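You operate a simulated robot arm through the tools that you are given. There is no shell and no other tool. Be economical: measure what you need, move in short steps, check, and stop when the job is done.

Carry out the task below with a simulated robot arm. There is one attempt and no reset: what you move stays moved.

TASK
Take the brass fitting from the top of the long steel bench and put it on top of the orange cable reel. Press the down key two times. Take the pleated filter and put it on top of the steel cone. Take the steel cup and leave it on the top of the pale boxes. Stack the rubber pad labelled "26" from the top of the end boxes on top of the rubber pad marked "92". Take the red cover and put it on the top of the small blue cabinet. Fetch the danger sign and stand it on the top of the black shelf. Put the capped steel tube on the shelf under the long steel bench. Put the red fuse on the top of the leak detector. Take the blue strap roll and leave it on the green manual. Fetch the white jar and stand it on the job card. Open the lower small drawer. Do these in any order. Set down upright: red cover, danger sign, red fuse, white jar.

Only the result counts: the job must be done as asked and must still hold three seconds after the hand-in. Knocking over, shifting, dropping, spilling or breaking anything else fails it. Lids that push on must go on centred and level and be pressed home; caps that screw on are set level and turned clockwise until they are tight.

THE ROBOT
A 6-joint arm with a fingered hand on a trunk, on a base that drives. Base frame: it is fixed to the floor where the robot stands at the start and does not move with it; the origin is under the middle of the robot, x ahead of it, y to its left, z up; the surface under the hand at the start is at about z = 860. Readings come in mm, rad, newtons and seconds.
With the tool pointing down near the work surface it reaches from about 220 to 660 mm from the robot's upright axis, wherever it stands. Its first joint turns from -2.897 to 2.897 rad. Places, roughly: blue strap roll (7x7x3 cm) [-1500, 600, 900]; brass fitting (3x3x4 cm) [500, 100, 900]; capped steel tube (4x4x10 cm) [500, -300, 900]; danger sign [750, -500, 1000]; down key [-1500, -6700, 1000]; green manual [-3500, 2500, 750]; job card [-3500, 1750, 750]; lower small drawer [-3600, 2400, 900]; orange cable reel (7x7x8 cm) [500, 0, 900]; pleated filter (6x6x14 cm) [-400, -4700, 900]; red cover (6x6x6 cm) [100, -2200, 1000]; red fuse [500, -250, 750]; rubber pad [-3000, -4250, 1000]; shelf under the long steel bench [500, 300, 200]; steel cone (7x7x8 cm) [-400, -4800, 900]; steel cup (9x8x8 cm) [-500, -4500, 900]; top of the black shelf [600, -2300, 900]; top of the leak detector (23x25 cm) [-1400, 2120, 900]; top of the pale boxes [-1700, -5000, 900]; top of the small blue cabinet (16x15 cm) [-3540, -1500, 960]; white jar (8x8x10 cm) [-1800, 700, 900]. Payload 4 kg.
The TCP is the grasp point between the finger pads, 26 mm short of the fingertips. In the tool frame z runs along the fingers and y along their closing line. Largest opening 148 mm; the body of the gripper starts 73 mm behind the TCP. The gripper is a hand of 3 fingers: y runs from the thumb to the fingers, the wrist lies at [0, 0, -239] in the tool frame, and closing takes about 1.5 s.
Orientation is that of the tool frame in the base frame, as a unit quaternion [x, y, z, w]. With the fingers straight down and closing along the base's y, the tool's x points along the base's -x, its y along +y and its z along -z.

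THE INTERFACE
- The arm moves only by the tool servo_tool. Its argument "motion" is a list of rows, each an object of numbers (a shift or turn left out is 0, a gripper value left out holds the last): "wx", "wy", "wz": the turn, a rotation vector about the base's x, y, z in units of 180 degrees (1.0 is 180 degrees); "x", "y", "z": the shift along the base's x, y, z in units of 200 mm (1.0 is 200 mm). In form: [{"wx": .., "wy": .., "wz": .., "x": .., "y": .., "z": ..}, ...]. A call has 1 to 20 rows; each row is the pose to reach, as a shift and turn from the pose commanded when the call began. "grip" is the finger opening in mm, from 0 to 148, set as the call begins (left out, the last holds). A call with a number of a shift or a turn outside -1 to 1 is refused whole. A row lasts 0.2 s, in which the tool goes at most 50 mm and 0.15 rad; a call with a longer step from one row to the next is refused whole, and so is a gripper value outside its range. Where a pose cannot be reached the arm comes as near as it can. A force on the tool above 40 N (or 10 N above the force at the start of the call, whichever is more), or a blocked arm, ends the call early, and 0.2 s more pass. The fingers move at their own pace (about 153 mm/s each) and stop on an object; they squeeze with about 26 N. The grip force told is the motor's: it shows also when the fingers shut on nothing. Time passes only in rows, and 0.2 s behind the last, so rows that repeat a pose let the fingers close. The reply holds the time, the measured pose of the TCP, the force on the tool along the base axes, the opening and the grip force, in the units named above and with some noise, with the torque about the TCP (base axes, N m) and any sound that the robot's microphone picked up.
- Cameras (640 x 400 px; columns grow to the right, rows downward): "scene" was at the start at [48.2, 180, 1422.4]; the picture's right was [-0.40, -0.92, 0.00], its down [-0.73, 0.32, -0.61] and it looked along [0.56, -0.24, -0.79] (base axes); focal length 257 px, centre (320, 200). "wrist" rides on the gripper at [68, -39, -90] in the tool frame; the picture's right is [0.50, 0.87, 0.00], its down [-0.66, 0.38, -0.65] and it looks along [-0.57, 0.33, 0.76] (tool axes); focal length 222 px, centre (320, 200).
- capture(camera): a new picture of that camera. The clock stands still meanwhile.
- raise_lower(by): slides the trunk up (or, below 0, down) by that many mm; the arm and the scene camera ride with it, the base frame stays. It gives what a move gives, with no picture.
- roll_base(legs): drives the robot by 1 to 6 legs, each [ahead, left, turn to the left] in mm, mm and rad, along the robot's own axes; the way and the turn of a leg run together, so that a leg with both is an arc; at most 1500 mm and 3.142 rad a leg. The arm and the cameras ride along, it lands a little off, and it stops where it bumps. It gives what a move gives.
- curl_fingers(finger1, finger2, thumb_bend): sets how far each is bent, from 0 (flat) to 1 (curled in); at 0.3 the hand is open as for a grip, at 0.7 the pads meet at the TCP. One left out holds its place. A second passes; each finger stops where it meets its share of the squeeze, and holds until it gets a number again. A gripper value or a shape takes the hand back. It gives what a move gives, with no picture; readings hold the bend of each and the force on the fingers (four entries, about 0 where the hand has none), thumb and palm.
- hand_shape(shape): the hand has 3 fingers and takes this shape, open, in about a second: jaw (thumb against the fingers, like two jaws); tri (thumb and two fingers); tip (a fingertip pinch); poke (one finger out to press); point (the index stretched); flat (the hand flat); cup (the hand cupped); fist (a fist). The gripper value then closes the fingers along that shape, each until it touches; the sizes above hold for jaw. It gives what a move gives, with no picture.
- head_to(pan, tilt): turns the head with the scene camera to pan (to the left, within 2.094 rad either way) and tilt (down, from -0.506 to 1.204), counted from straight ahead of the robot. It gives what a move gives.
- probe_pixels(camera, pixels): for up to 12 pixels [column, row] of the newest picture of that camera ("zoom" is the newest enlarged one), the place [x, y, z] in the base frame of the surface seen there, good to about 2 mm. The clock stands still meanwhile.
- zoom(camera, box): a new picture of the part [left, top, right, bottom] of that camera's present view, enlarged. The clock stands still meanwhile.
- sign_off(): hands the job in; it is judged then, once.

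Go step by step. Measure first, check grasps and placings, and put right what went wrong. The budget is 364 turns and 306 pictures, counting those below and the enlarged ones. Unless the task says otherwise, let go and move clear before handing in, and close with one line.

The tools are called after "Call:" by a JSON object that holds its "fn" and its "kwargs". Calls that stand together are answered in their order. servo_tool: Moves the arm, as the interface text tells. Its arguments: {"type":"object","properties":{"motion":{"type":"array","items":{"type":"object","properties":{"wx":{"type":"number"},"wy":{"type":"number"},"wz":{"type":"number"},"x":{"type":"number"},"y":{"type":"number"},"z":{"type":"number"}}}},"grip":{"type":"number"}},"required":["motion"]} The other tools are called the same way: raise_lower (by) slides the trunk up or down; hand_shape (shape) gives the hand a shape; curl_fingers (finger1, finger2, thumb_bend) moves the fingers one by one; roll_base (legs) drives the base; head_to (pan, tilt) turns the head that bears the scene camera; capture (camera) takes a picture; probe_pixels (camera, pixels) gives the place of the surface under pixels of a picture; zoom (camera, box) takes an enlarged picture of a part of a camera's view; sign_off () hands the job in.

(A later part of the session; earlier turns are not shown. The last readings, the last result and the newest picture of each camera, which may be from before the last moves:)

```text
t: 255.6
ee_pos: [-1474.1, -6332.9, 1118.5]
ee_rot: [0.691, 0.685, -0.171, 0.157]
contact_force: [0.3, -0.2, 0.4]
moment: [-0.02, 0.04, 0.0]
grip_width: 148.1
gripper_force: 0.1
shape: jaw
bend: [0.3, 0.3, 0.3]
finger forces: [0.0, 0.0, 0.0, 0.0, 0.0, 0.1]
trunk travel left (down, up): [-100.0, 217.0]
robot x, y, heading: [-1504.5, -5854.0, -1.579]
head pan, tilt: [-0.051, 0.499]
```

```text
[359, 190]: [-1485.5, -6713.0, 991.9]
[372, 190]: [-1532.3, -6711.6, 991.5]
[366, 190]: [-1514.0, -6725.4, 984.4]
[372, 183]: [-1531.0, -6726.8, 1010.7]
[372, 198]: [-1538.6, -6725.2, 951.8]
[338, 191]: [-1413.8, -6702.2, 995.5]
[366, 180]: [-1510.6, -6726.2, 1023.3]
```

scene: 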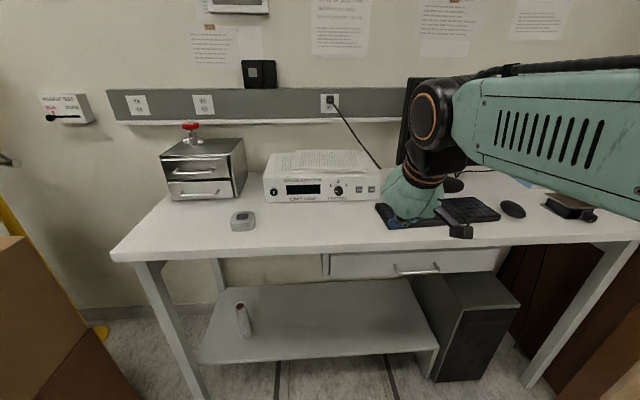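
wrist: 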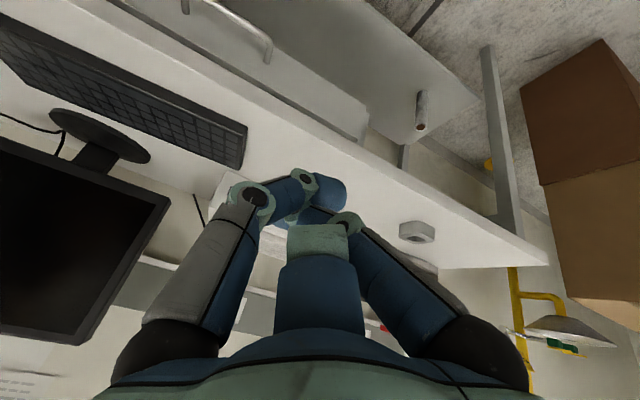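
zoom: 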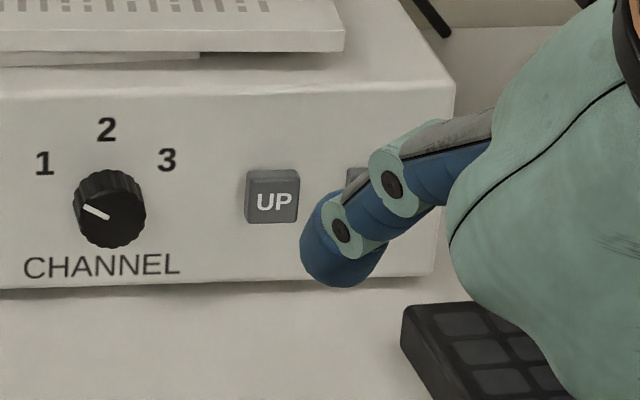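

DN key face is at about (-1532,-6712,990). Close the hand, tilt to ~60°, and drive 200 mm forward.

Call:
{"fn": "servo_tool", "kwargs": {"motion": [{"wx": -0.04, "z": -0.05}, {"wx": -0.08, "z": -0.1}, {"wx": -0.12, "z": -0.15}, {"wx": -0.16, "z": -0.2}, {"wx": -0.183, "z": -0.3}, {"wx": -0.183, "x": -0.15, "z": -0.4}, {"wx": -0.183, "x": -0.3, "z": -0.55}, {"wx": -0.183, "x": -0.3, "z": -0.55}], "grip": 0}}

Call:
{"fn": "roll_base", "kwargs": {"legs": [[200, 0, 0.01]]}}

Call:
{"fn": "zoom", "kwargs": {"camera": "scene", "box": [280, 120, 480, 280]}}

Call:
{"fn": "capture", "kwargs": {"camera": "wrist"}}

```text
t: 257.4
ee_pos: [-1513.7, -6331.0, 1013.4]
ee_rot: [0.62, 0.607, -0.361, 0.341]
contact_force: [-1.1, 0.6, -0.1]
moment: [-0.02, 0.02, 0.02]
grip_width: 0.0
gripper_force: 25.7
shape: jaw
bend: [0.7, 0.7, 0.7]
finger forces: [0.1, 0.1, 0.0, 0.0, 0.0, 0.0]
out of reach, approached as far as the arm can: row 5, 7, 8
trunk travel left (down, up): [-100.0, 217.0]
robot x, y, heading: [-1509.8, -5859.1, -1.588]
head pan, tilt: [-0.051, 0.499]
```

```text
t: 259.0
ee_pos: [-1509.3, -6525.1, 1012.7]
ee_rot: [0.616, 0.611, -0.359, 0.344]
contact_force: [0.7, -0.2, 0.9]
moment: [0.01, 0.02, 0.01]
grip_width: 0.0
gripper_force: 26.3
shape: jaw
bend: [0.7, 0.7, 0.7]
finger forces: [0.0, 0.1, 0.1, 0.0, 0.1, 0.0]
trunk travel left (down, up): [-100.0, 217.0]
robot x, y, heading: [-1508.3, -6049.0, -1.575]
head pan, tilt: [-0.051, 0.499]
```

```text
2.50 times, centred on (380, 200) of scene
```

zoom: 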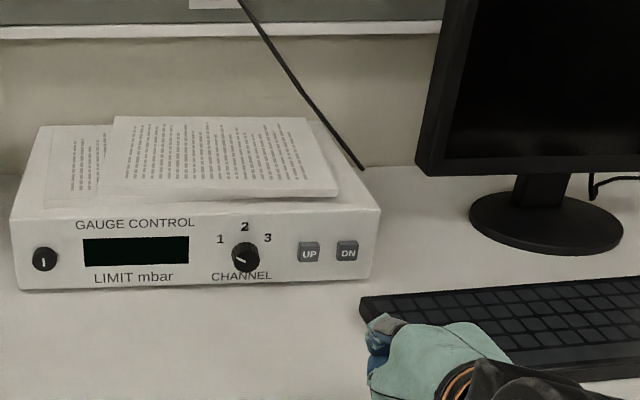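

```text
185 pictures are left
```

wrist: 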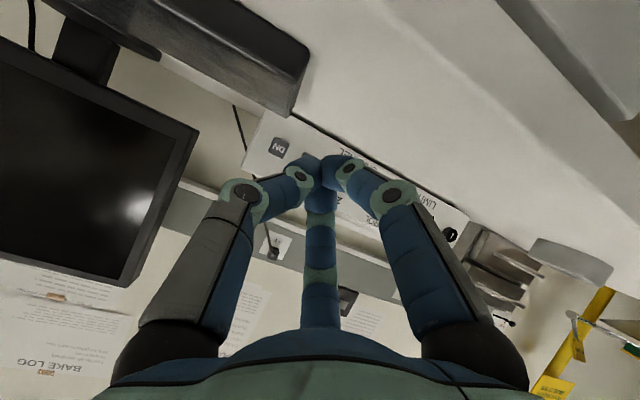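

Call:
{"fn": "probe_pixels", "kwargs": {"camera": "zoom", "pixels": [[347, 252], [340, 244], [355, 260], [308, 252], [328, 252], [347, 275]]}}

Call:
{"fn": "probe_pixels", "kwargs": {"camera": "wrist", "pixels": [[279, 146], [320, 200], [310, 165], [345, 165]]}}

```text
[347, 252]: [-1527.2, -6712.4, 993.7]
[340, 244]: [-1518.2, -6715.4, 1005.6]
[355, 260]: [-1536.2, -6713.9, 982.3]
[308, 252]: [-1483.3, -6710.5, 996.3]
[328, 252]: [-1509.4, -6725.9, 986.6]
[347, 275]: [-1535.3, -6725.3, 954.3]
```

```text
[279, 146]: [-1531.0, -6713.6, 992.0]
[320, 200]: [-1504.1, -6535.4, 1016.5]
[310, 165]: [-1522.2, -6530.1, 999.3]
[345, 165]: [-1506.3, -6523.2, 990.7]
```

Align and advance to just before the key.

Call:
{"fn": "servo_tool", "kwargs": {"motion": [{"x": -0.04, "z": -0.02, "y": -0.15}, {"x": -0.087, "z": -0.035, "y": -0.35}, {"x": -0.087, "z": -0.035, "y": -0.55}, {"x": -0.087, "z": -0.035, "y": -0.72}, {"x": -0.087, "z": -0.035, "y": -0.72}]}}

Call:
{"fn": "zoom", "kwargs": {"camera": "scene", "box": [320, 160, 460, 270]}}

Call:
{"fn": "capture", "kwargs": {"camera": "wrist"}}

```text
t: 260.2
ee_pos: [-1526.2, -6666.5, 1002.2]
ee_rot: [0.625, 0.611, -0.358, 0.328]
contact_force: [0.6, 0.1, -0.7]
moment: [-0.01, 0.0, 0.02]
grip_width: 0.0
gripper_force: 26.0
shape: jaw
bend: [0.7, 0.7, 0.7]
finger forces: [0.1, 0.0, 0.0, 0.1, 0.0, 0.0]
out of reach, approached as far as the arm can: row 1, 2, 3, 4, 5
trunk travel left (down, up): [-100.0, 217.0]
robot x, y, heading: [-1513.4, -6051.6, -1.573]
head pan, tilt: [-0.051, 0.499]
```

```text
3.64 times, centred on (390, 215) of scene
```

zoom: 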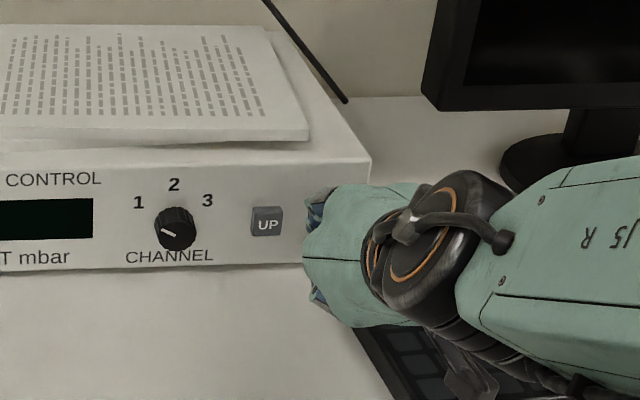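

```text
183 pictures are left
```

wrist: 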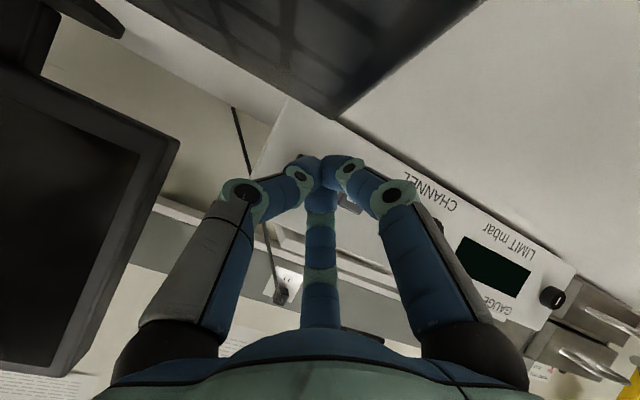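

Tips are 24 mm from the key. Press forward in small steps.

Call:
{"fn": "servo_tool", "kwargs": {"motion": [{"x": -0.015, "z": 0.02, "y": -0.05}, {"x": -0.015, "z": 0.02, "y": -0.09}, {"x": -0.015, "z": 0.02, "y": -0.11}, {"x": -0.015, "z": 0.02, "y": -0.125}, {"x": -0.015, "z": 0.02, "y": -0.14}, {"x": -0.015, "z": 0.02, "y": -0.15}, {"x": -0.015, "z": 0.02, "y": -0.15}]}}

Call:
{"fn": "zoom", "kwargs": {"camera": "scene", "box": [240, 160, 460, 270]}}

```text
t: 261.8
ee_pos: [-1527.7, -6694.4, 1012.1]
ee_rot: [0.619, 0.61, -0.361, 0.339]
contact_force: [4.8, 32.5, -0.2]
moment: [0.38, -0.09, -0.05]
grip_width: 0.0
gripper_force: 25.7
shape: jaw
bend: [0.7, 0.7, 0.7]
finger forces: [0.0, 0.0, 0.0, 0.0, 0.0, 0.0]
out of reach, approached as far as the arm can: row 1, 2, 3
trunk travel left (down, up): [-100.0, 217.0]
robot x, y, heading: [-1511.7, -6046.4, -1.573]
head pan, tilt: [-0.051, 0.499]
heard: click
```

```text
2.91 times, centred on (350, 215) of scene
```

zoom: 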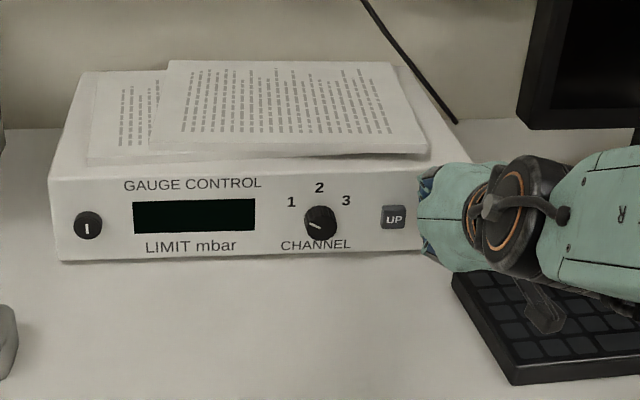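

A click: first press done. Retract 25 mm and press again.

Call:
{"fn": "servo_tool", "kwargs": {"motion": [{"y": 0.05}, {"y": 0.1}, {"y": 0.125}, {"y": 0.125}]}}

Call:
{"fn": "servo_tool", "kwargs": {"motion": [{"y": -0.05}, {"y": -0.08}, {"y": -0.1}, {"y": -0.115}, {"y": -0.13}, {"y": -0.135}]}}

Call:
{"fn": "servo_tool", "kwargs": {"motion": [{"y": 0.1}, {"y": 0.2}, {"y": 0.4}, {"y": 0.6}, {"y": 0.6}]}}

Call:
{"fn": "capture", "kwargs": {"camera": "scene"}}

```text
t: 262.8
ee_pos: [-1527.3, -6671.0, 1007.3]
ee_rot: [0.623, 0.611, -0.359, 0.33]
contact_force: [0.2, 0.6, 0.2]
moment: [0.03, -0.01, -0.05]
grip_width: 0.0
gripper_force: 25.7
shape: jaw
bend: [0.7, 0.7, 0.7]
finger forces: [0.0, 0.0, 0.0, 0.0, 0.0, 0.0]
out of reach, approached as far as the arm can: row 1, 2, 3, 4
trunk travel left (down, up): [-100.0, 217.0]
robot x, y, heading: [-1507.4, -6050.7, -1.569]
head pan, tilt: [-0.051, 0.499]
```

```text
t: 264.2
ee_pos: [-1529.4, -6695.6, 1010.9]
ee_rot: [0.62, 0.61, -0.361, 0.335]
contact_force: [7.3, 32.1, 4.2]
moment: [0.21, -0.05, 0.1]
grip_width: 0.1
gripper_force: 26.1
shape: jaw
bend: [0.7, 0.7, 0.69]
finger forces: [0.0, 0.0, 0.1, 0.0, 0.1, 0.1]
out of reach, approached as far as the arm can: row 1, 2, 3, 4
trunk travel left (down, up): [-100.0, 217.0]
robot x, y, heading: [-1509.4, -6048.3, -1.575]
head pan, tilt: [-0.051, 0.499]
heard: click
```

```text
t: 265.4
ee_pos: [-1515.0, -6579.3, 1014.0]
ee_rot: [0.618, 0.61, -0.361, 0.34]
contact_force: [-0.3, 0.2, -0.7]
moment: [0.02, 0.01, -0.01]
grip_width: 0.0
gripper_force: 25.2
shape: jaw
bend: [0.7, 0.7, 0.7]
finger forces: [0.0, 0.0, 0.1, 0.0, 0.0, 0.0]
out of reach, approached as far as the arm can: row 1, 2, 3, 4, 5
trunk travel left (down, up): [-100.0, 217.0]
robot x, y, heading: [-1509.5, -6047.5, -1.57]
head pan, tilt: [-0.051, 0.499]
```

```text
181 pictures are left
```

scene: 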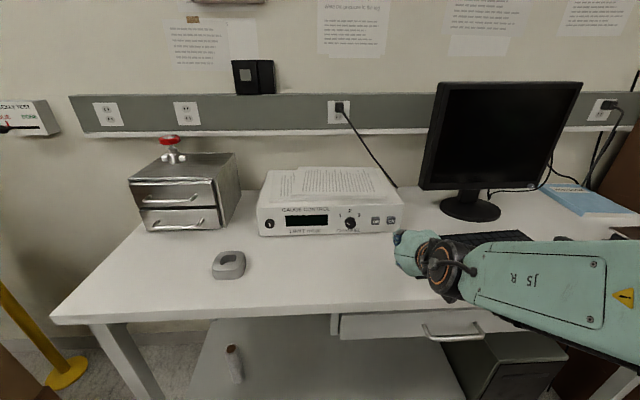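

Second click heard. Retract, straighten the hand, then drive around into the aisle by the black counter.

Call:
{"fn": "servo_tool", "kwargs": {"motion": [{"z": 0.1, "y": 0.1, "wx": 0.04}, {"z": 0.2, "y": 0.2, "wx": 0.08}, {"z": 0.3, "y": 0.3, "wx": 0.12}, {"z": 0.4, "y": 0.4, "wx": 0.16}, {"z": 0.5, "y": 0.5, "wx": 0.2}, {"z": 0.55, "y": 0.55, "wx": 0.24}, {"z": 0.55, "y": 0.55, "wx": 0.28}, {"z": 0.55, "y": 0.55, "wx": 0.31}, {"z": 0.55, "y": 0.55, "wx": 0.33}, {"z": 0.55, "y": 0.55, "wx": 0.33}], "grip": 90}}

Call:
{"fn": "roll_base", "kwargs": {"legs": [[-250, 0, 0], [0, 460, 0]]}}

Call:
{"fn": "head_to", "kwargs": {"pan": 2.05, "tilt": 0.45}}

Call:
{"fn": "capture", "kwargs": {"camera": "scene"}}

```text
t: 267.6
ee_pos: [-1584.2, -6455.2, 1121.3]
ee_rot: [0.702, 0.704, 0.039, 0.096]
contact_force: [-0.5, 0.0, -0.5]
moment: [0.0, 0.01, -0.03]
grip_width: 90.0
gripper_force: 0.1
shape: jaw
bend: [0.32, 0.32, 0.7]
finger forces: [0.0, 0.1, 0.1, 0.0, 0.1, 0.0]
out of reach, approached as far as the arm can: row 2, 3, 4, 5, 6, 7, 8, 9, 10
trunk travel left (down, up): [-100.0, 217.0]
robot x, y, heading: [-1511.4, -6046.4, -1.572]
head pan, tilt: [-0.051, 0.499]
```

```text
t: 269.6
ee_pos: [-1580.2, -6217.6, 1117.0]
ee_rot: [0.702, 0.705, 0.04, 0.092]
contact_force: [-0.6, 0.4, -0.8]
moment: [-0.03, 0.01, -0.01]
grip_width: 90.2
gripper_force: 0.1
shape: jaw
bend: [0.32, 0.32, 0.7]
finger forces: [0.0, 0.0, 0.0, 0.1, 0.1, 0.0]
trunk travel left (down, up): [-100.0, 217.0]
robot x, y, heading: [-1507.6, -5806.3, -1.571]
head pan, tilt: [-0.051, 0.499]
stopped in leg 1: the robot was blocked; the commanded pose is now the measured one
```

```text
t: 271.6
ee_pos: [-1581.2, -6219.4, 1117.3]
ee_rot: [0.702, 0.705, 0.042, 0.091]
contact_force: [0.6, -0.3, -0.2]
moment: [-0.02, -0.01, 0.02]
grip_width: 90.1
gripper_force: 0.0
shape: jaw
bend: [0.32, 0.32, 0.7]
finger forces: [0.0, 0.0, 0.0, 0.0, 0.0, 0.0]
trunk travel left (down, up): [-100.0, 217.0]
robot x, y, heading: [-1509.0, -5797.4, -1.574]
head pan, tilt: [2.051, 0.45]
```

```text
180 pictures are left
```

scene: 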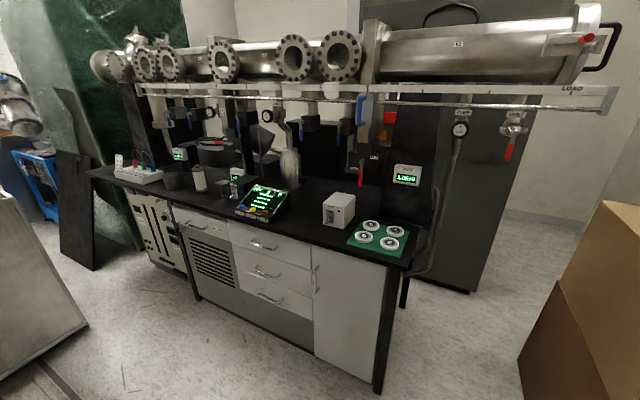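

The base touched the box behind at y −5797. Map the aisle from here.

Call:
{"fn": "probe_pixels", "kwargs": {"camera": "scene", "pixels": [[522, 360], [378, 385], [195, 290], [85, 320], [600, 205], [405, 265], [170, 180], [200, 180], [235, 190], [180, 195], [380, 110], [60, 390]]}}

Call:
{"fn": "zoom", "kwargs": {"camera": "scene", "box": [110, 120, 290, 230]}}

```text
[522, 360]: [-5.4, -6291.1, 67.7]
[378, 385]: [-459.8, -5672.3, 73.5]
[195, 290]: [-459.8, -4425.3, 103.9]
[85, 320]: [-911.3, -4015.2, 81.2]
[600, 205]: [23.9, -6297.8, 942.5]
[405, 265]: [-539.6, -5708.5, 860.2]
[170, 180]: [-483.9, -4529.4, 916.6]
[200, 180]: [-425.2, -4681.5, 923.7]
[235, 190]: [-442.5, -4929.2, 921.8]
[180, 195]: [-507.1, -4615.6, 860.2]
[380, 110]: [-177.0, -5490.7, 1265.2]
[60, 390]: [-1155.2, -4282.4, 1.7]
```

```text
3.56 times, centred on (200, 175) of scene
```

zoom: 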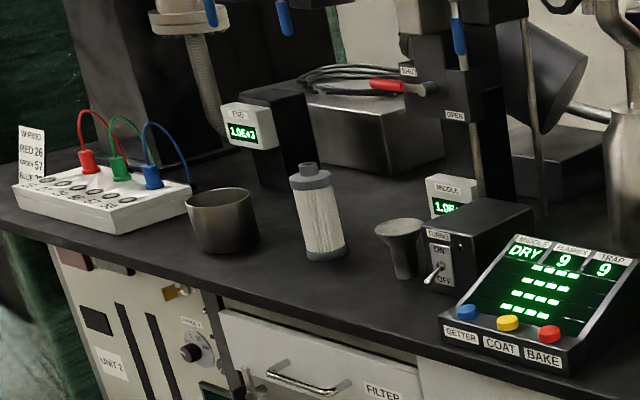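

Straighten the hand, then strafe left, turn to face the counter and strafe up the aisle to the filter.

Call:
{"fn": "servo_tool", "kwargs": {"motion": [{"y": -0.15, "x": 0.1}, {"y": -0.3, "x": 0.2}, {"y": -0.4, "x": 0.35}, {"y": -0.4, "x": 0.35, "wx": 0.023, "wy": 0.03}, {"y": -0.4, "x": 0.35, "wx": 0.023, "wy": 0.06}, {"y": -0.4, "x": 0.35, "wx": 0.023, "wy": 0.06}]}}

Call:
{"fn": "roll_base", "kwargs": {"legs": [[0, 560, 0], [0, 0, 1.57]]}}

Call:
{"fn": "head_to", "kwargs": {"pan": 1.2, "tilt": 0.45}}

Call:
{"fn": "capture", "kwargs": {"camera": "scene"}}

```text
t: 272.9
ee_pos: [-1523.0, -6298.5, 1116.3]
ee_rot: [0.7, 0.704, 0.054, 0.108]
contact_force: [-0.6, 0.3, 0.1]
moment: [0.01, -0.02, 0.0]
grip_width: 89.8
gripper_force: 0.0
shape: jaw
bend: [0.32, 0.32, 0.7]
finger forces: [0.0, 0.0, 0.1, 0.1, 0.0, 0.0]
out of reach, approached as far as the arm can: row 1, 2, 3, 4, 5, 6
trunk travel left (down, up): [-100.0, 217.0]
robot x, y, heading: [-1506.1, -5800.7, -1.569]
head pan, tilt: [2.051, 0.45]
```

```text
t: 282.1
ee_pos: [-474.3, -5810.2, 1123.2]
ee_rot: [-0.01, 0.992, 0.116, 0.041]
contact_force: [0.2, 0.5, -0.3]
moment: [0.0, 0.03, -0.01]
grip_width: 90.1
gripper_force: 0.0
shape: jaw
bend: [0.32, 0.32, 0.7]
finger forces: [0.0, 0.0, 0.1, 0.0, 0.0, 0.1]
trunk travel left (down, up): [-100.0, 217.0]
robot x, y, heading: [-958.7, -5798.0, 0.006]
head pan, tilt: [2.051, 0.45]
```

```text
t: 283.2
ee_pos: [-473.7, -5810.3, 1122.1]
ee_rot: [-0.01, 0.992, 0.116, 0.042]
contact_force: [0.4, -0.4, -0.5]
moment: [-0.02, -0.03, 0.02]
grip_width: 90.2
gripper_force: 0.1
shape: jaw
bend: [0.32, 0.32, 0.7]
finger forces: [0.1, 0.0, 0.0, 0.0, 0.0, 0.0]
trunk travel left (down, up): [-100.0, 217.0]
robot x, y, heading: [-957.3, -5798.8, 0.015]
head pan, tilt: [1.201, 0.45]
```

```text
178 pictures are left
```

scene: 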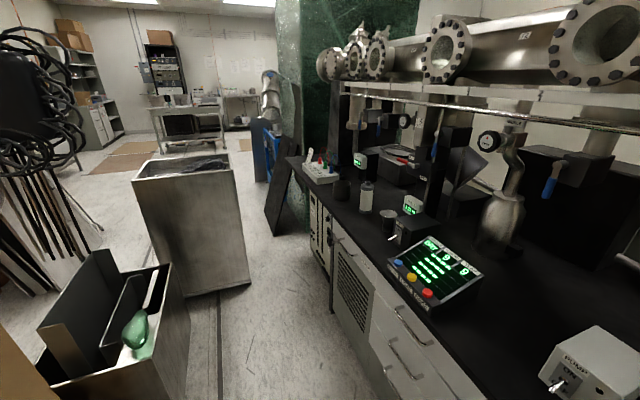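

Aisle is clear. Correct the hand's leftover skew now.

Call:
{"fn": "servo_tool", "kwargs": {"motion": [{"x": 0.05}, {"x": 0.05, "wx": -0.025, "wy": 0.01}, {"x": 0.05, "wx": -0.05, "wy": 0.02}, {"x": 0.05, "wx": -0.074, "wy": 0.026}, {"x": 0.05, "wx": -0.074, "wy": 0.026}]}}

Call:
{"fn": "probe_pixels", "kwargs": {"camera": "scene", "pixels": [[250, 285], [190, 295], [135, 250], [185, 390], [330, 200], [366, 183], [387, 215], [342, 182], [290, 200], [366, 200]]}}

```text
t: 284.4
ee_pos: [-465.3, -5810.1, 1121.4]
ee_rot: [-0.01, 0.992, 0.117, 0.042]
contact_force: [-0.6, 0.7, -0.3]
moment: [-0.01, 0.0, 0.03]
grip_width: 90.3
gripper_force: 0.2
shape: jaw
bend: [0.32, 0.32, 0.7]
finger forces: [0.0, 0.0, 0.0, 0.0, 0.0, 0.1]
out of reach, approached as far as the arm can: row 2, 3, 4, 5
trunk travel left (down, up): [-100.0, 217.0]
robot x, y, heading: [-959.8, -5797.5, 0.01]
head pan, tilt: [1.201, 0.45]
```

```text
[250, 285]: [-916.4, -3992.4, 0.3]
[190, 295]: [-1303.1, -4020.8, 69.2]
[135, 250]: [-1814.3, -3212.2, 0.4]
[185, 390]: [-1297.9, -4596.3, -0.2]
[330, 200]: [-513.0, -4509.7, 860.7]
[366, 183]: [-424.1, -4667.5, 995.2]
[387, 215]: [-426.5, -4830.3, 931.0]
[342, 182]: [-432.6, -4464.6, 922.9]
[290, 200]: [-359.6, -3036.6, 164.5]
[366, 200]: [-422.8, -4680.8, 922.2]
```

The wrist is stuck at a joint limit; try unwinding by moving the hand sideways while rotating.

Call:
{"fn": "servo_tool", "kwargs": {"motion": [{"y": -0.2}, {"y": -0.4}, {"y": -0.6}, {"y": -0.6, "wx": -0.03, "wy": 0.01}, {"y": -0.6, "wx": -0.074, "wy": 0.026}, {"y": -0.6, "wx": -0.074, "wy": 0.026}]}}

Call:
{"fn": "head_to", "kwargs": {"pan": -0.3, "tilt": 0.45}}

Call:
{"fn": "capture", "kwargs": {"camera": "scene"}}

```text
t: 285.9
ee_pos: [-464.5, -5930.9, 1120.5]
ee_rot: [-0.01, 0.995, 0.094, 0.035]
contact_force: [1.2, 0.0, 0.0]
moment: [0.05, 0.02, 0.01]
grip_width: 90.0
gripper_force: 0.0
shape: jaw
bend: [0.32, 0.32, 0.7]
finger forces: [0.0, 0.0, 0.1, 0.1, 0.0, 0.1]
out of reach, approached as far as the arm can: row 5, 6
trunk travel left (down, up): [-100.0, 217.0]
robot x, y, heading: [-961.3, -5801.5, 0.011]
head pan, tilt: [1.201, 0.45]
```

```text
t: 287.4
ee_pos: [-464.1, -5930.3, 1120.3]
ee_rot: [-0.011, 0.995, 0.093, 0.034]
contact_force: [0.1, 0.5, 0.8]
moment: [0.0, -0.02, -0.01]
grip_width: 90.4
gripper_force: 0.0
shape: jaw
bend: [0.32, 0.32, 0.7]
finger forces: [0.1, 0.0, 0.0, 0.0, 0.1, 0.1]
trunk travel left (down, up): [-100.0, 217.0]
robot x, y, heading: [-958.2, -5802.6, 0.011]
head pan, tilt: [-0.3, 0.45]
```

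```text
177 pictures are left
```

scene: 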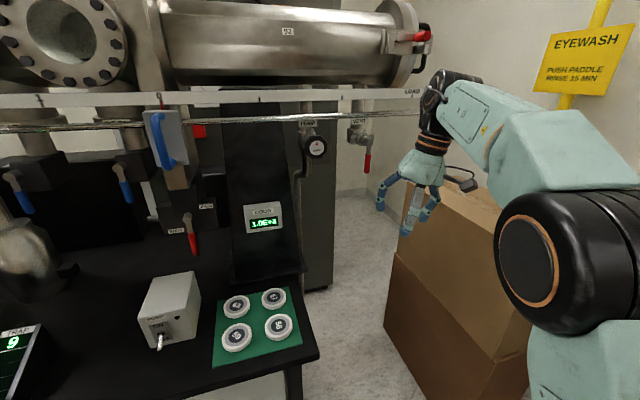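

The forearm roll is off-configuration. Extend outward with forward tilt, fix roll, then untilt.

Call:
{"fn": "servo_tool", "kwargs": {"motion": [{"x": 0.15, "wy": -0.03}, {"x": 0.3, "wy": -0.06}, {"x": 0.45, "wy": -0.1}, {"x": 0.6, "wy": -0.14}, {"x": 0.6, "wy": -0.14, "wx": -0.02}, {"x": 0.6, "wy": -0.14, "wx": -0.04}, {"x": 0.6, "wy": -0.14, "wx": -0.06}, {"x": 0.6, "wy": -0.14, "wx": -0.06}]}}

```text
t: 289.2
ee_pos: [-351.1, -5944.2, 1118.5]
ee_rot: [-0.036, 0.966, 0.007, 0.254]
contact_force: [-0.4, 0.6, -0.1]
moment: [-0.02, -0.01, 0.06]
grip_width: 90.3
gripper_force: 0.1
shape: jaw
bend: [0.32, 0.32, 0.7]
finger forces: [0.0, 0.3, 0.1, 0.0, 0.1, 0.0]
out of reach, approached as far as the arm can: row 7, 8
trunk travel left (down, up): [-100.0, 217.0]
robot x, y, heading: [-962.5, -5800.2, 0.014]
head pan, tilt: [-0.3, 0.45]
```

Call:
{"fn": "servo_tool", "kwargs": {"motion": [{"wy": 0.04}, {"wy": 0.08}, {"wy": 0.12}, {"wy": 0.16}, {"wy": 0.16}]}}

Call:
{"fn": "capture", "kwargs": {"camera": "scene"}}

```text
t: 290.4
ee_pos: [-373.5, -5971.3, 1092.9]
ee_rot: [-0.04, 0.994, 0.062, 0.08]
contact_force: [-0.4, -0.2, -0.1]
moment: [-0.05, 0.01, 0.03]
grip_width: 90.0
gripper_force: 0.0
shape: jaw
bend: [0.32, 0.32, 0.7]
finger forces: [0.0, 0.1, 0.0, 0.0, 0.0, 0.1]
out of reach, approached as far as the arm can: row 1, 2, 3, 4, 5
trunk travel left (down, up): [-100.0, 217.0]
robot x, y, heading: [-961.7, -5799.5, 0.012]
head pan, tilt: [-0.3, 0.45]
```

```text
176 pictures are left
```

scene: 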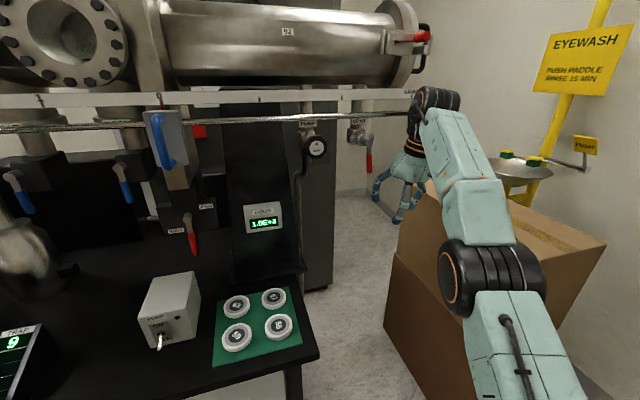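

The forearm roll joint has wound off during the steep tilt. Test whether yawing the tool frees it.

Call:
{"fn": "servo_tool", "kwargs": {"motion": [{"wz": 0.04}, {"wz": 0.08}, {"wz": 0.12}, {"wz": 0.16}, {"wz": 0.2}, {"wz": 0.2}]}}

Call:
{"fn": "servo_tool", "kwargs": {"motion": [{"wx": -0.02, "wy": 0.01}, {"wx": -0.04, "wy": 0.03}, {"wx": -0.05, "wy": 0.05}, {"wx": -0.05, "wy": 0.05}]}}

```text
t: 291.9
ee_pos: [-393.9, -5966.7, 1079.0]
ee_rot: [-0.346, 0.933, 0.083, 0.057]
contact_force: [0.2, 0.2, 0.2]
moment: [-0.02, 0.01, 0.0]
grip_width: 90.1
gripper_force: 0.1
shape: jaw
bend: [0.32, 0.32, 0.7]
finger forces: [0.1, 0.0, 0.1, 0.1, 0.0, 0.1]
out of reach, approached as far as the arm can: row 1, 2, 3, 4, 5, 6
trunk travel left (down, up): [-100.0, 217.0]
robot x, y, heading: [-961.5, -5801.8, 0.011]
head pan, tilt: [-0.3, 0.45]
```

```text
t: 292.9
ee_pos: [-392.2, -5968.0, 1078.1]
ee_rot: [-0.345, 0.935, 0.069, 0.05]
contact_force: [-0.1, -0.3, 0.2]
moment: [-0.03, 0.01, 0.0]
grip_width: 89.8
gripper_force: 0.1
shape: jaw
bend: [0.32, 0.32, 0.7]
finger forces: [0.0, 0.0, 0.0, 0.0, 0.0, 0.0]
out of reach, approached as far as the arm can: row 2, 3, 4
trunk travel left (down, up): [-100.0, 217.0]
robot x, y, heading: [-963.0, -5799.4, 0.013]
head pan, tilt: [-0.3, 0.45]
```

Call:
{"fn": "servo_tool", "kwargs": {"motion": [{"z": 0.15, "x": -0.05}, {"z": 0.3, "x": -0.1}, {"z": 0.5, "x": -0.15}, {"z": 0.7, "x": -0.2}, {"z": 0.9, "x": -0.25}, {"z": 0.9, "x": -0.25}]}}

Call:
{"fn": "capture", "kwargs": {"camera": "scene"}}

```text
t: 294.2
ee_pos: [-491.2, -5948.3, 1192.1]
ee_rot: [-0.345, 0.935, 0.068, 0.05]
contact_force: [-0.2, -0.2, 0.5]
moment: [-0.01, 0.0, 0.01]
grip_width: 90.2
gripper_force: 0.1
shape: jaw
bend: [0.32, 0.32, 0.7]
finger forces: [0.1, 0.0, 0.0, 0.0, 0.1, 0.0]
out of reach, approached as far as the arm can: row 1, 2, 3, 4, 5, 6
trunk travel left (down, up): [-100.0, 217.0]
robot x, y, heading: [-959.2, -5803.7, 0.012]
head pan, tilt: [-0.3, 0.45]
```

```text
175 pictures are left
```

scene: 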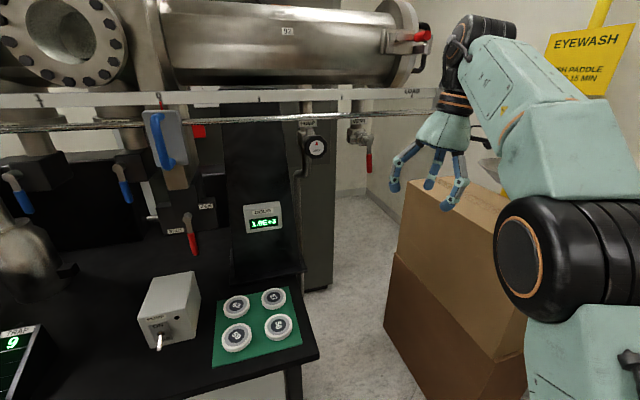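

Call:
{"fn": "servo_tool", "kwargs": {"motion": [{"y": 0.2, "wz": -0.04}, {"y": 0.4, "wz": -0.08}, {"y": 0.6, "wz": -0.12}, {"y": 0.8, "wz": -0.16}, {"y": 1.0, "wz": -0.2}, {"y": 1.0, "wz": -0.225}, {"y": 1.0, "wz": -0.225}]}}

Call:
{"fn": "servo_tool", "kwargs": {"motion": [{"wx": -0.02, "wy": 0.02}, {"wx": -0.04, "wy": 0.03}, {"wx": -0.04, "wy": 0.03}]}}

```text
t: 295.9
ee_pos: [-493.8, -5797.4, 1193.0]
ee_rot: [-0.005, 0.991, 0.113, 0.076]
contact_force: [-0.3, 0.2, 0.0]
moment: [-0.03, 0.01, 0.01]
grip_width: 90.1
gripper_force: 0.1
shape: jaw
bend: [0.32, 0.32, 0.7]
finger forces: [0.0, 0.0, 0.0, 0.0, 0.1, 0.0]
out of reach, approached as far as the arm can: row 2, 3, 4, 5, 6, 7
trunk travel left (down, up): [-100.0, 217.0]
robot x, y, heading: [-963.5, -5801.0, 0.015]
head pan, tilt: [-0.3, 0.45]
```

```text
t: 296.6
ee_pos: [-495.4, -5797.9, 1193.5]
ee_rot: [-0.005, 0.991, 0.113, 0.076]
contact_force: [0.2, 0.8, 0.0]
moment: [0.02, 0.0, 0.0]
grip_width: 90.1
gripper_force: 0.0
shape: jaw
bend: [0.32, 0.32, 0.7]
finger forces: [0.0, 0.1, 0.0, 0.1, 0.0, 0.0]
out of reach, approached as far as the arm can: row 1, 2, 3
trunk travel left (down, up): [-100.0, 217.0]
robot x, y, heading: [-964.3, -5799.8, 0.015]
head pan, tilt: [-0.3, 0.45]
```

The wrist may be at its maximum bend because the trunk is low. Raise the trunk and bring the hand down relative to it.

Call:
{"fn": "servo_tool", "kwargs": {"motion": [{"z": -0.2}, {"z": -0.4}, {"z": -0.6}, {"z": -0.8}, {"z": -0.8}]}}

Call:
{"fn": "raise_lower", "kwargs": {"by": 200}}

Call:
{"fn": "servo_tool", "kwargs": {"motion": [{"z": -0.15}, {"z": -0.3}, {"z": -0.45}, {"z": -0.6}, {"z": -0.7}, {"z": -0.7, "wx": -0.035, "wy": 0.024}, {"z": -0.7, "wx": -0.07, "wy": 0.048}, {"z": -0.7, "wx": -0.07, "wy": 0.048}]}}

Call:
{"fn": "capture", "kwargs": {"camera": "scene"}}

```text
t: 297.9
ee_pos: [-492.2, -5799.3, 1030.5]
ee_rot: [-0.006, 0.991, 0.113, 0.077]
contact_force: [0.0, -0.1, 0.5]
moment: [0.01, 0.0, 0.01]
grip_width: 89.9
gripper_force: 0.0
shape: jaw
bend: [0.32, 0.32, 0.7]
finger forces: [0.0, 0.0, 0.0, 0.0, 0.1, 0.0]
trunk travel left (down, up): [-100.0, 217.0]
robot x, y, heading: [-963.8, -5801.0, 0.011]
head pan, tilt: [-0.3, 0.45]
```

```text
t: 300.0
ee_pos: [-494.6, -5801.4, 1231.2]
ee_rot: [-0.006, 0.99, 0.115, 0.077]
contact_force: [0.5, -0.2, -1.4]
moment: [-0.01, -0.05, -0.01]
grip_width: 90.3
gripper_force: 0.0
shape: jaw
bend: [0.32, 0.32, 0.7]
finger forces: [0.1, 0.0, 0.0, 0.1, 0.1, 0.1]
trunk travel left (down, up): [-300.0, 17.0]
robot x, y, heading: [-958.1, -5802.5, 0.013]
head pan, tilt: [-0.3, 0.45]
```

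```text
t: 301.8
ee_pos: [-492.7, -5804.2, 1088.5]
ee_rot: [-0.006, 0.994, 0.093, 0.059]
contact_force: [-0.8, -0.5, 1.1]
moment: [0.0, -0.02, 0.02]
grip_width: 90.1
gripper_force: 0.0
shape: jaw
bend: [0.32, 0.32, 0.7]
finger forces: [0.1, 0.0, 0.1, 0.1, 0.0, 0.0]
out of reach, approached as far as the arm can: row 6, 7, 8
trunk travel left (down, up): [-300.0, 17.0]
robot x, y, heading: [-962.2, -5806.0, 0.01]
head pan, tilt: [-0.3, 0.45]
```

```text
174 pictures are left
```

scene: 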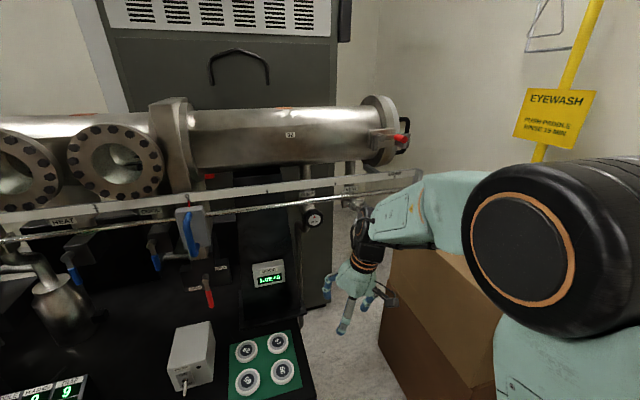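

Diagnosis: the wrist is in the flipped configuration (stuck ~14° short at the forearm-roll limit). I'll back off to open floor, tilt ~35°, then sweep the hand around the forearm axis to unflip. First measure the forearm direction.

Call:
{"fn": "roll_base", "kwargs": {"legs": [[-300, -100, 0]]}}

Call:
{"fn": "servo_tool", "kwargs": {"motion": [{"wy": -0.04, "x": 0.1}, {"wy": -0.08, "x": 0.2}, {"wy": -0.12, "x": 0.3}, {"wy": -0.16, "x": 0.3}, {"wy": -0.2, "x": 0.3}, {"wy": -0.22, "x": 0.3}, {"wy": -0.22, "x": 0.3}]}}

Call:
{"fn": "capture", "kwargs": {"camera": "scene"}}

```text
t: 303.9
ee_pos: [-794.9, -5906.9, 1088.6]
ee_rot: [-0.005, 0.994, 0.093, 0.06]
contact_force: [0.2, -0.3, 0.2]
moment: [0.03, -0.04, -0.01]
grip_width: 90.1
gripper_force: 0.0
shape: jaw
bend: [0.32, 0.32, 0.7]
finger forces: [0.1, 0.1, 0.1, 0.0, 0.1, 0.0]
trunk travel left (down, up): [-300.0, 17.0]
robot x, y, heading: [-1261.6, -5902.3, 0.01]
head pan, tilt: [-0.3, 0.45]
```

```text
t: 305.6
ee_pos: [-735.3, -5906.9, 1088.4]
ee_rot: [-0.036, 0.914, 0.086, 0.394]
contact_force: [0.5, 0.6, -0.2]
moment: [0.01, 0.03, 0.01]
grip_width: 90.0
gripper_force: 0.0
shape: jaw
bend: [0.32, 0.32, 0.7]
finger forces: [0.0, 0.0, 0.0, 0.0, 0.1, 0.1]
trunk travel left (down, up): [-300.0, 17.0]
robot x, y, heading: [-1262.9, -5902.3, 0.013]
head pan, tilt: [-0.3, 0.45]
```

```text
173 pictures are left
```

scene: 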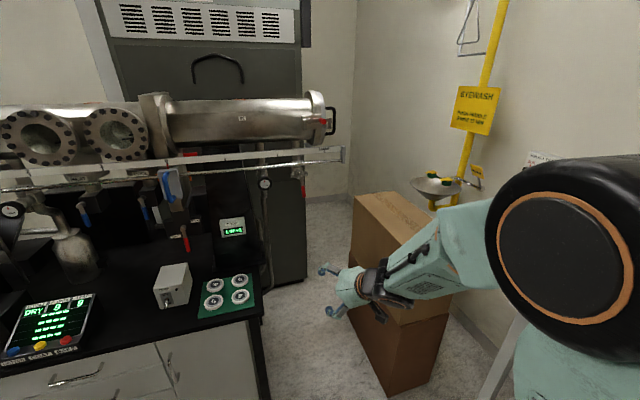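

Call:
{"fn": "probe_pixels", "kwargs": {"camera": "scene", "pixels": [[470, 235], [440, 250], [420, 270], [400, 285], [380, 280], [350, 285], [455, 285], [425, 290], [490, 260]]}}

Call:
{"fn": "zoom", "kwargs": {"camera": "scene", "box": [310, 180, 640, 350]}}

```text
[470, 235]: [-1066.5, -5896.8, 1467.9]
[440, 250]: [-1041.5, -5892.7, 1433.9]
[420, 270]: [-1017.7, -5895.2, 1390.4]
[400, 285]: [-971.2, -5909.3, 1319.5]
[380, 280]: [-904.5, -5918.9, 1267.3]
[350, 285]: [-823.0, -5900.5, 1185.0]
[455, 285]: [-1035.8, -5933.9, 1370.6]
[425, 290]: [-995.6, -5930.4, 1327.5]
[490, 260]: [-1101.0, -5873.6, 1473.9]
```

```text
1.94 times, centred on (475, 265) of scene
```

zoom: 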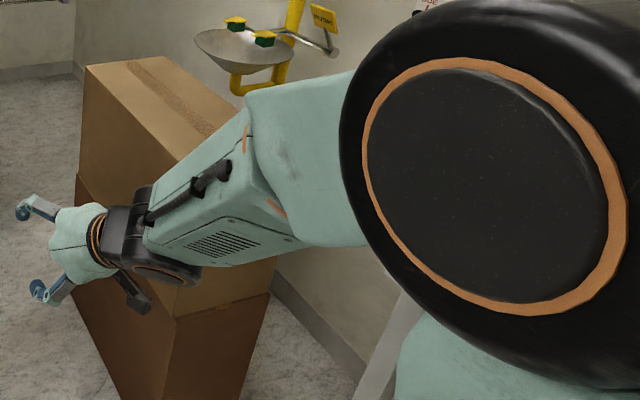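

Forearm points down ~57°, with the tool nearly aligned (bent up-left). Rotate the tool through alignment to the down-right side, then sweep to straight down.

Call:
{"fn": "servo_tool", "kwargs": {"motion": [{"wx": -0.023, "wy": 0.027, "wz": -0.017}, {"wx": -0.046, "wy": 0.054, "wz": -0.034}, {"wx": -0.07, "wy": 0.081, "wz": -0.052}, {"wx": -0.093, "wy": 0.108, "wz": -0.069}, {"wx": -0.116, "wy": 0.135, "wz": -0.086}, {"wx": -0.14, "wy": 0.163, "wz": -0.104}, {"wx": -0.163, "wy": 0.19, "wz": -0.121}, {"wx": -0.163, "wy": 0.19, "wz": -0.121}]}}

Call:
{"fn": "zoom", "kwargs": {"camera": "scene", "box": [310, 180, 640, 350]}}

```text
t: 307.4
ee_pos: [-757.1, -5971.3, 1056.4]
ee_rot: [0.002, 0.963, -0.023, 0.269]
contact_force: [-0.2, -0.9, 0.5]
moment: [0.01, -0.01, 0.02]
grip_width: 90.1
gripper_force: 0.0
shape: jaw
bend: [0.32, 0.32, 0.7]
finger forces: [0.1, 0.0, 0.0, 0.0, 0.0, 0.0]
out of reach, approached as far as the arm can: row 2, 3, 4, 5, 6, 7, 8
trunk travel left (down, up): [-300.0, 17.0]
robot x, y, heading: [-1264.6, -5900.5, 0.007]
head pan, tilt: [-0.3, 0.45]
```

```text
1.94 times, centred on (475, 265) of scene
```

zoom: 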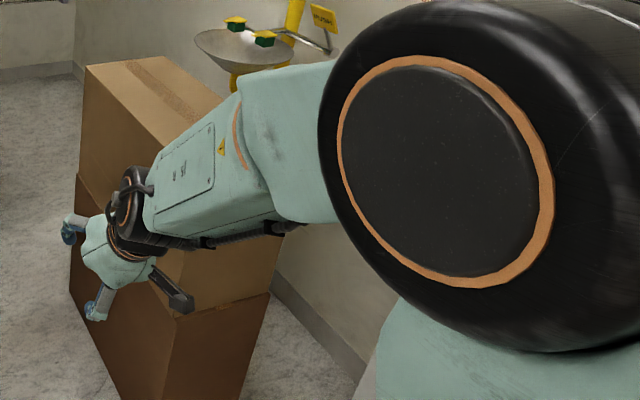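

Roll state is understood: bend is negative. Go to a steep in-plane tilt (J4→0), centred ahead of the robot, then untilt purely in-plane.

Call:
{"fn": "servo_tool", "kwargs": {"motion": [{"wy": -0.03, "y": 0.08, "z": 0.05}, {"wy": -0.06, "y": 0.16, "z": 0.1}, {"wy": -0.1, "y": 0.24, "z": 0.15}, {"wy": -0.14, "y": 0.34, "z": 0.15}, {"wy": -0.18, "y": 0.34, "z": 0.15}, {"wy": -0.22, "y": 0.34, "z": 0.15}, {"wy": -0.22, "y": 0.34, "z": 0.15}]}}

Call:
{"fn": "zoom", "kwargs": {"camera": "scene", "box": [310, 180, 640, 350]}}

```text
t: 308.9
ee_pos: [-758.2, -5905.8, 1083.1]
ee_rot: [0.01, 0.815, -0.022, 0.578]
contact_force: [1.1, -0.5, -0.1]
moment: [0.03, -0.01, 0.01]
grip_width: 90.0
gripper_force: 0.0
shape: jaw
bend: [0.32, 0.32, 0.7]
finger forces: [0.0, 0.0, 0.0, 0.1, 0.1, 0.0]
out of reach, approached as far as the arm can: row 2, 3
trunk travel left (down, up): [-300.0, 17.0]
robot x, y, heading: [-1264.2, -5903.1, 0.009]
head pan, tilt: [-0.3, 0.45]
```

```text
1.94 times, centred on (475, 265) of scene
```

zoom: 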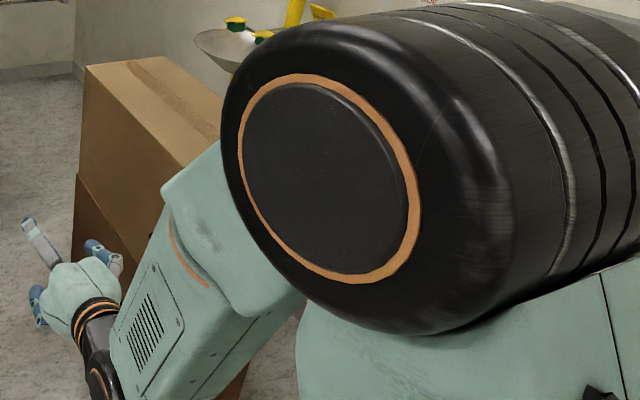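

Vents face left again: roll is back to normal. Now untilt purely in-plane.

Call:
{"fn": "servo_tool", "kwargs": {"motion": [{"wz": 0.015}, {"wz": 0.015, "wy": 0.04}, {"wz": 0.015, "wy": 0.08}, {"wz": 0.015, "wy": 0.12}, {"wz": 0.015, "wy": 0.16}, {"wz": 0.015, "wy": 0.2}, {"wz": 0.015, "wy": 0.24}, {"wz": 0.015, "wy": 0.28}, {"wz": 0.015, "wy": 0.32}, {"wz": 0.015, "wy": 0.36}, {"wz": 0.015, "wy": 0.39}, {"wz": 0.015, "wy": 0.39}]}}

Call:
{"fn": "zoom", "kwargs": {"camera": "scene", "box": [310, 180, 640, 350]}}

```text
t: 311.6
ee_pos: [-759.0, -5904.1, 1082.5]
ee_rot: [-0.022, 1.0, -0.01, 0.003]
contact_force: [0.6, 0.4, -0.1]
moment: [0.03, -0.01, -0.01]
grip_width: 90.3
gripper_force: 0.1
shape: jaw
bend: [0.32, 0.32, 0.7]
finger forces: [0.1, 0.0, 0.1, 0.0, 0.1, 0.1]
trunk travel left (down, up): [-300.0, 17.0]
robot x, y, heading: [-1262.8, -5903.0, 0.009]
head pan, tilt: [-0.3, 0.45]
```

```text
1.94 times, centred on (475, 265) of scene
```

zoom: 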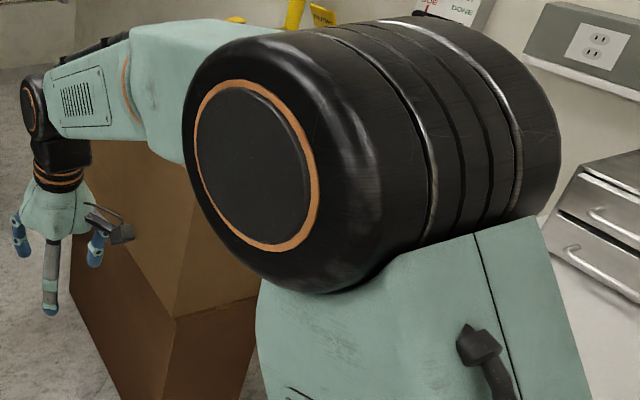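

Recovered. Retract a little, then drive up the aisle to in front of the filter.

Call:
{"fn": "servo_tool", "kwargs": {"motion": [{"x": -0.2}, {"x": -0.4}, {"x": -0.5}, {"x": -0.5}]}}

Call:
{"fn": "roll_base", "kwargs": {"legs": [[220, 0, 0], [0, 1200, 0]]}}

Call:
{"fn": "head_to", "kwargs": {"pan": -0.1, "tilt": 0.6}}

Call:
{"fn": "capture", "kwargs": {"camera": "scene"}}

```text
t: 312.6
ee_pos: [-858.4, -5903.1, 1083.1]
ee_rot: [-0.022, 1.0, -0.01, 0.004]
contact_force: [-0.1, -0.3, 0.4]
moment: [-0.01, 0.02, 0.01]
grip_width: 90.3
gripper_force: 0.0
shape: jaw
bend: [0.32, 0.32, 0.7]
finger forces: [0.0, 0.0, 0.0, 0.1, 0.1, 0.0]
trunk travel left (down, up): [-300.0, 17.0]
robot x, y, heading: [-1264.7, -5900.5, 0.017]
head pan, tilt: [-0.3, 0.45]
```

```text
t: 324.0
ee_pos: [-635.4, -4744.7, 1082.4]
ee_rot: [-0.021, 1.0, -0.009, 0.004]
contact_force: [0.5, 0.0, 0.7]
moment: [-0.01, 0.01, -0.02]
grip_width: 90.3
gripper_force: 0.0
shape: jaw
bend: [0.32, 0.32, 0.7]
finger forces: [0.1, 0.0, 0.0, 0.0, 0.1, 0.0]
trunk travel left (down, up): [-300.0, 17.0]
robot x, y, heading: [-1045.1, -4742.0, 0.004]
head pan, tilt: [-0.3, 0.45]
stopped in leg 2: the robot was blocked; the commanded pose is now the measured one
```

```text
t: 324.7
ee_pos: [-635.2, -4744.7, 1083.0]
ee_rot: [-0.02, 1.0, -0.009, 0.004]
contact_force: [1.0, -0.2, 0.0]
moment: [0.02, -0.04, 0.03]
grip_width: 89.9
gripper_force: 0.0
shape: jaw
bend: [0.32, 0.32, 0.7]
finger forces: [0.1, 0.0, 0.0, 0.0, 0.0, 0.0]
trunk travel left (down, up): [-300.0, 17.0]
robot x, y, heading: [-1040.3, -4742.0, 0.009]
head pan, tilt: [-0.099, 0.6]
```

```text
168 pictures are left
```

scene: 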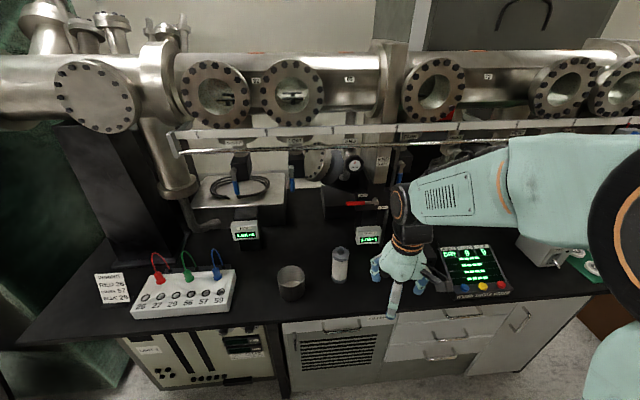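

Blocked lightly by the bin behind. Move 90 mm forward. Then measure filter and cone.

Call:
{"fn": "roll_base", "kwargs": {"legs": [[90, 0, 0]]}}

Call:
{"fn": "servo_tool", "kwargs": {"motion": [{"y": -0.2}, {"y": -0.4}, {"y": -0.6}, {"y": -0.8}, {"y": -0.8}]}}

Call:
{"fn": "capture", "kwargs": {"camera": "scene"}}

Call:
{"fn": "zoom", "kwargs": {"camera": "scene", "box": [260, 210, 460, 340]}}

Call:
{"fn": "capture", "kwargs": {"camera": "wrist"}}

```text
t: 325.8
ee_pos: [-545.8, -4743.1, 1081.5]
ee_rot: [-0.023, 1.0, -0.011, 0.004]
contact_force: [0.7, 0.1, -0.9]
moment: [-0.03, 0.01, 0.03]
grip_width: 90.0
gripper_force: 0.1
shape: jaw
bend: [0.32, 0.32, 0.7]
finger forces: [0.0, 0.0, 0.0, 0.1, 0.1, 0.1]
trunk travel left (down, up): [-300.0, 17.0]
robot x, y, heading: [-950.4, -4746.2, 0.01]
head pan, tilt: [-0.099, 0.6]
```

```text
t: 327.0
ee_pos: [-549.2, -4901.7, 1082.2]
ee_rot: [-0.022, 1.0, -0.01, 0.005]
contact_force: [-0.5, -0.4, -0.2]
moment: [-0.02, -0.02, -0.01]
grip_width: 90.0
gripper_force: 0.0
shape: jaw
bend: [0.32, 0.32, 0.7]
finger forces: [0.1, 0.0, 0.1, 0.0, 0.1, 0.0]
trunk travel left (down, up): [-300.0, 17.0]
robot x, y, heading: [-949.3, -4742.2, 0.003]
head pan, tilt: [-0.099, 0.6]
```

```text
167 pictures are left
```

scene: 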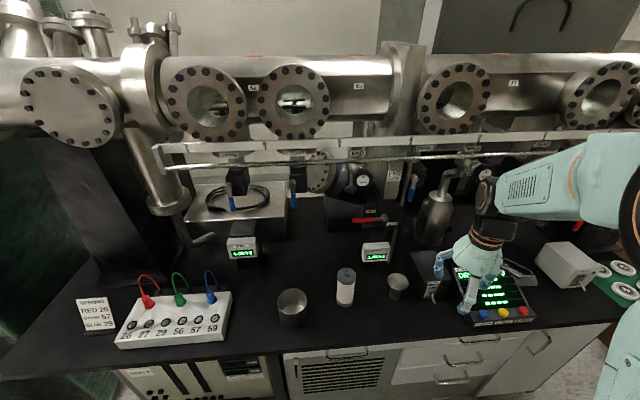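

```text
3.08 times, centred on (360, 275) of scene
```

zoom: 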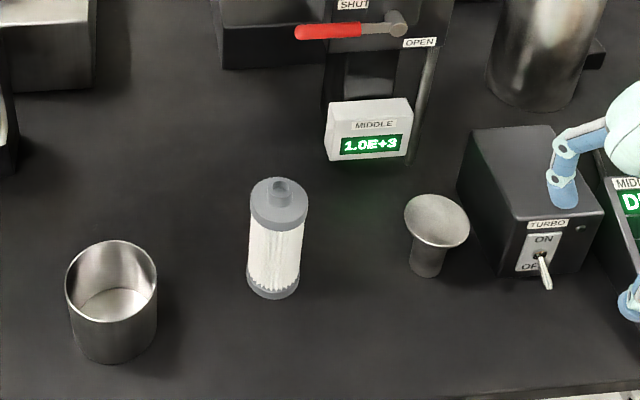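

```text
165 pictures are left
```

wrist: 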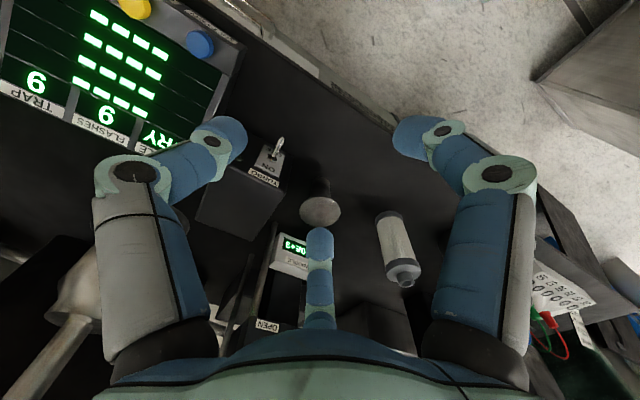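

Call:
{"fn": "probe_pixels", "kwargs": {"camera": "zoom", "pixels": [[407, 218], [467, 222], [437, 197], [437, 245], [437, 220], [428, 272], [280, 187], [255, 210], [304, 210], [278, 222], [272, 294], [276, 260]]}}

Call:
{"fn": "zoom", "kwargs": {"camera": "wrist", "box": [280, 170, 430, 300]}}

```text
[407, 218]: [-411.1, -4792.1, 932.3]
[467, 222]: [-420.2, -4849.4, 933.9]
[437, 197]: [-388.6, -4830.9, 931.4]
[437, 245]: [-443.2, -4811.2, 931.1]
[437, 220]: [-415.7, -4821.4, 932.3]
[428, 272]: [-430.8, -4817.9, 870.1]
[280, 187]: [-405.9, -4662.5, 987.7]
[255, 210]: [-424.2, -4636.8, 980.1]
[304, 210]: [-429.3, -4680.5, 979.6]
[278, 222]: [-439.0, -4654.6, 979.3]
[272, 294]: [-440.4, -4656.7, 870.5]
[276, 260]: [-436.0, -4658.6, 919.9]
```

```text
3.08 times, centred on (355, 235) of wrist
```

zoom: 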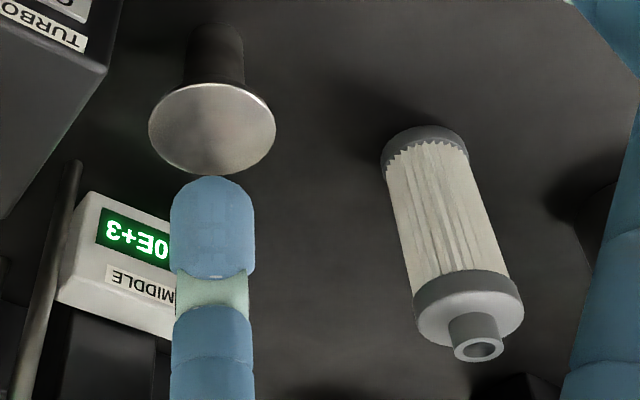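

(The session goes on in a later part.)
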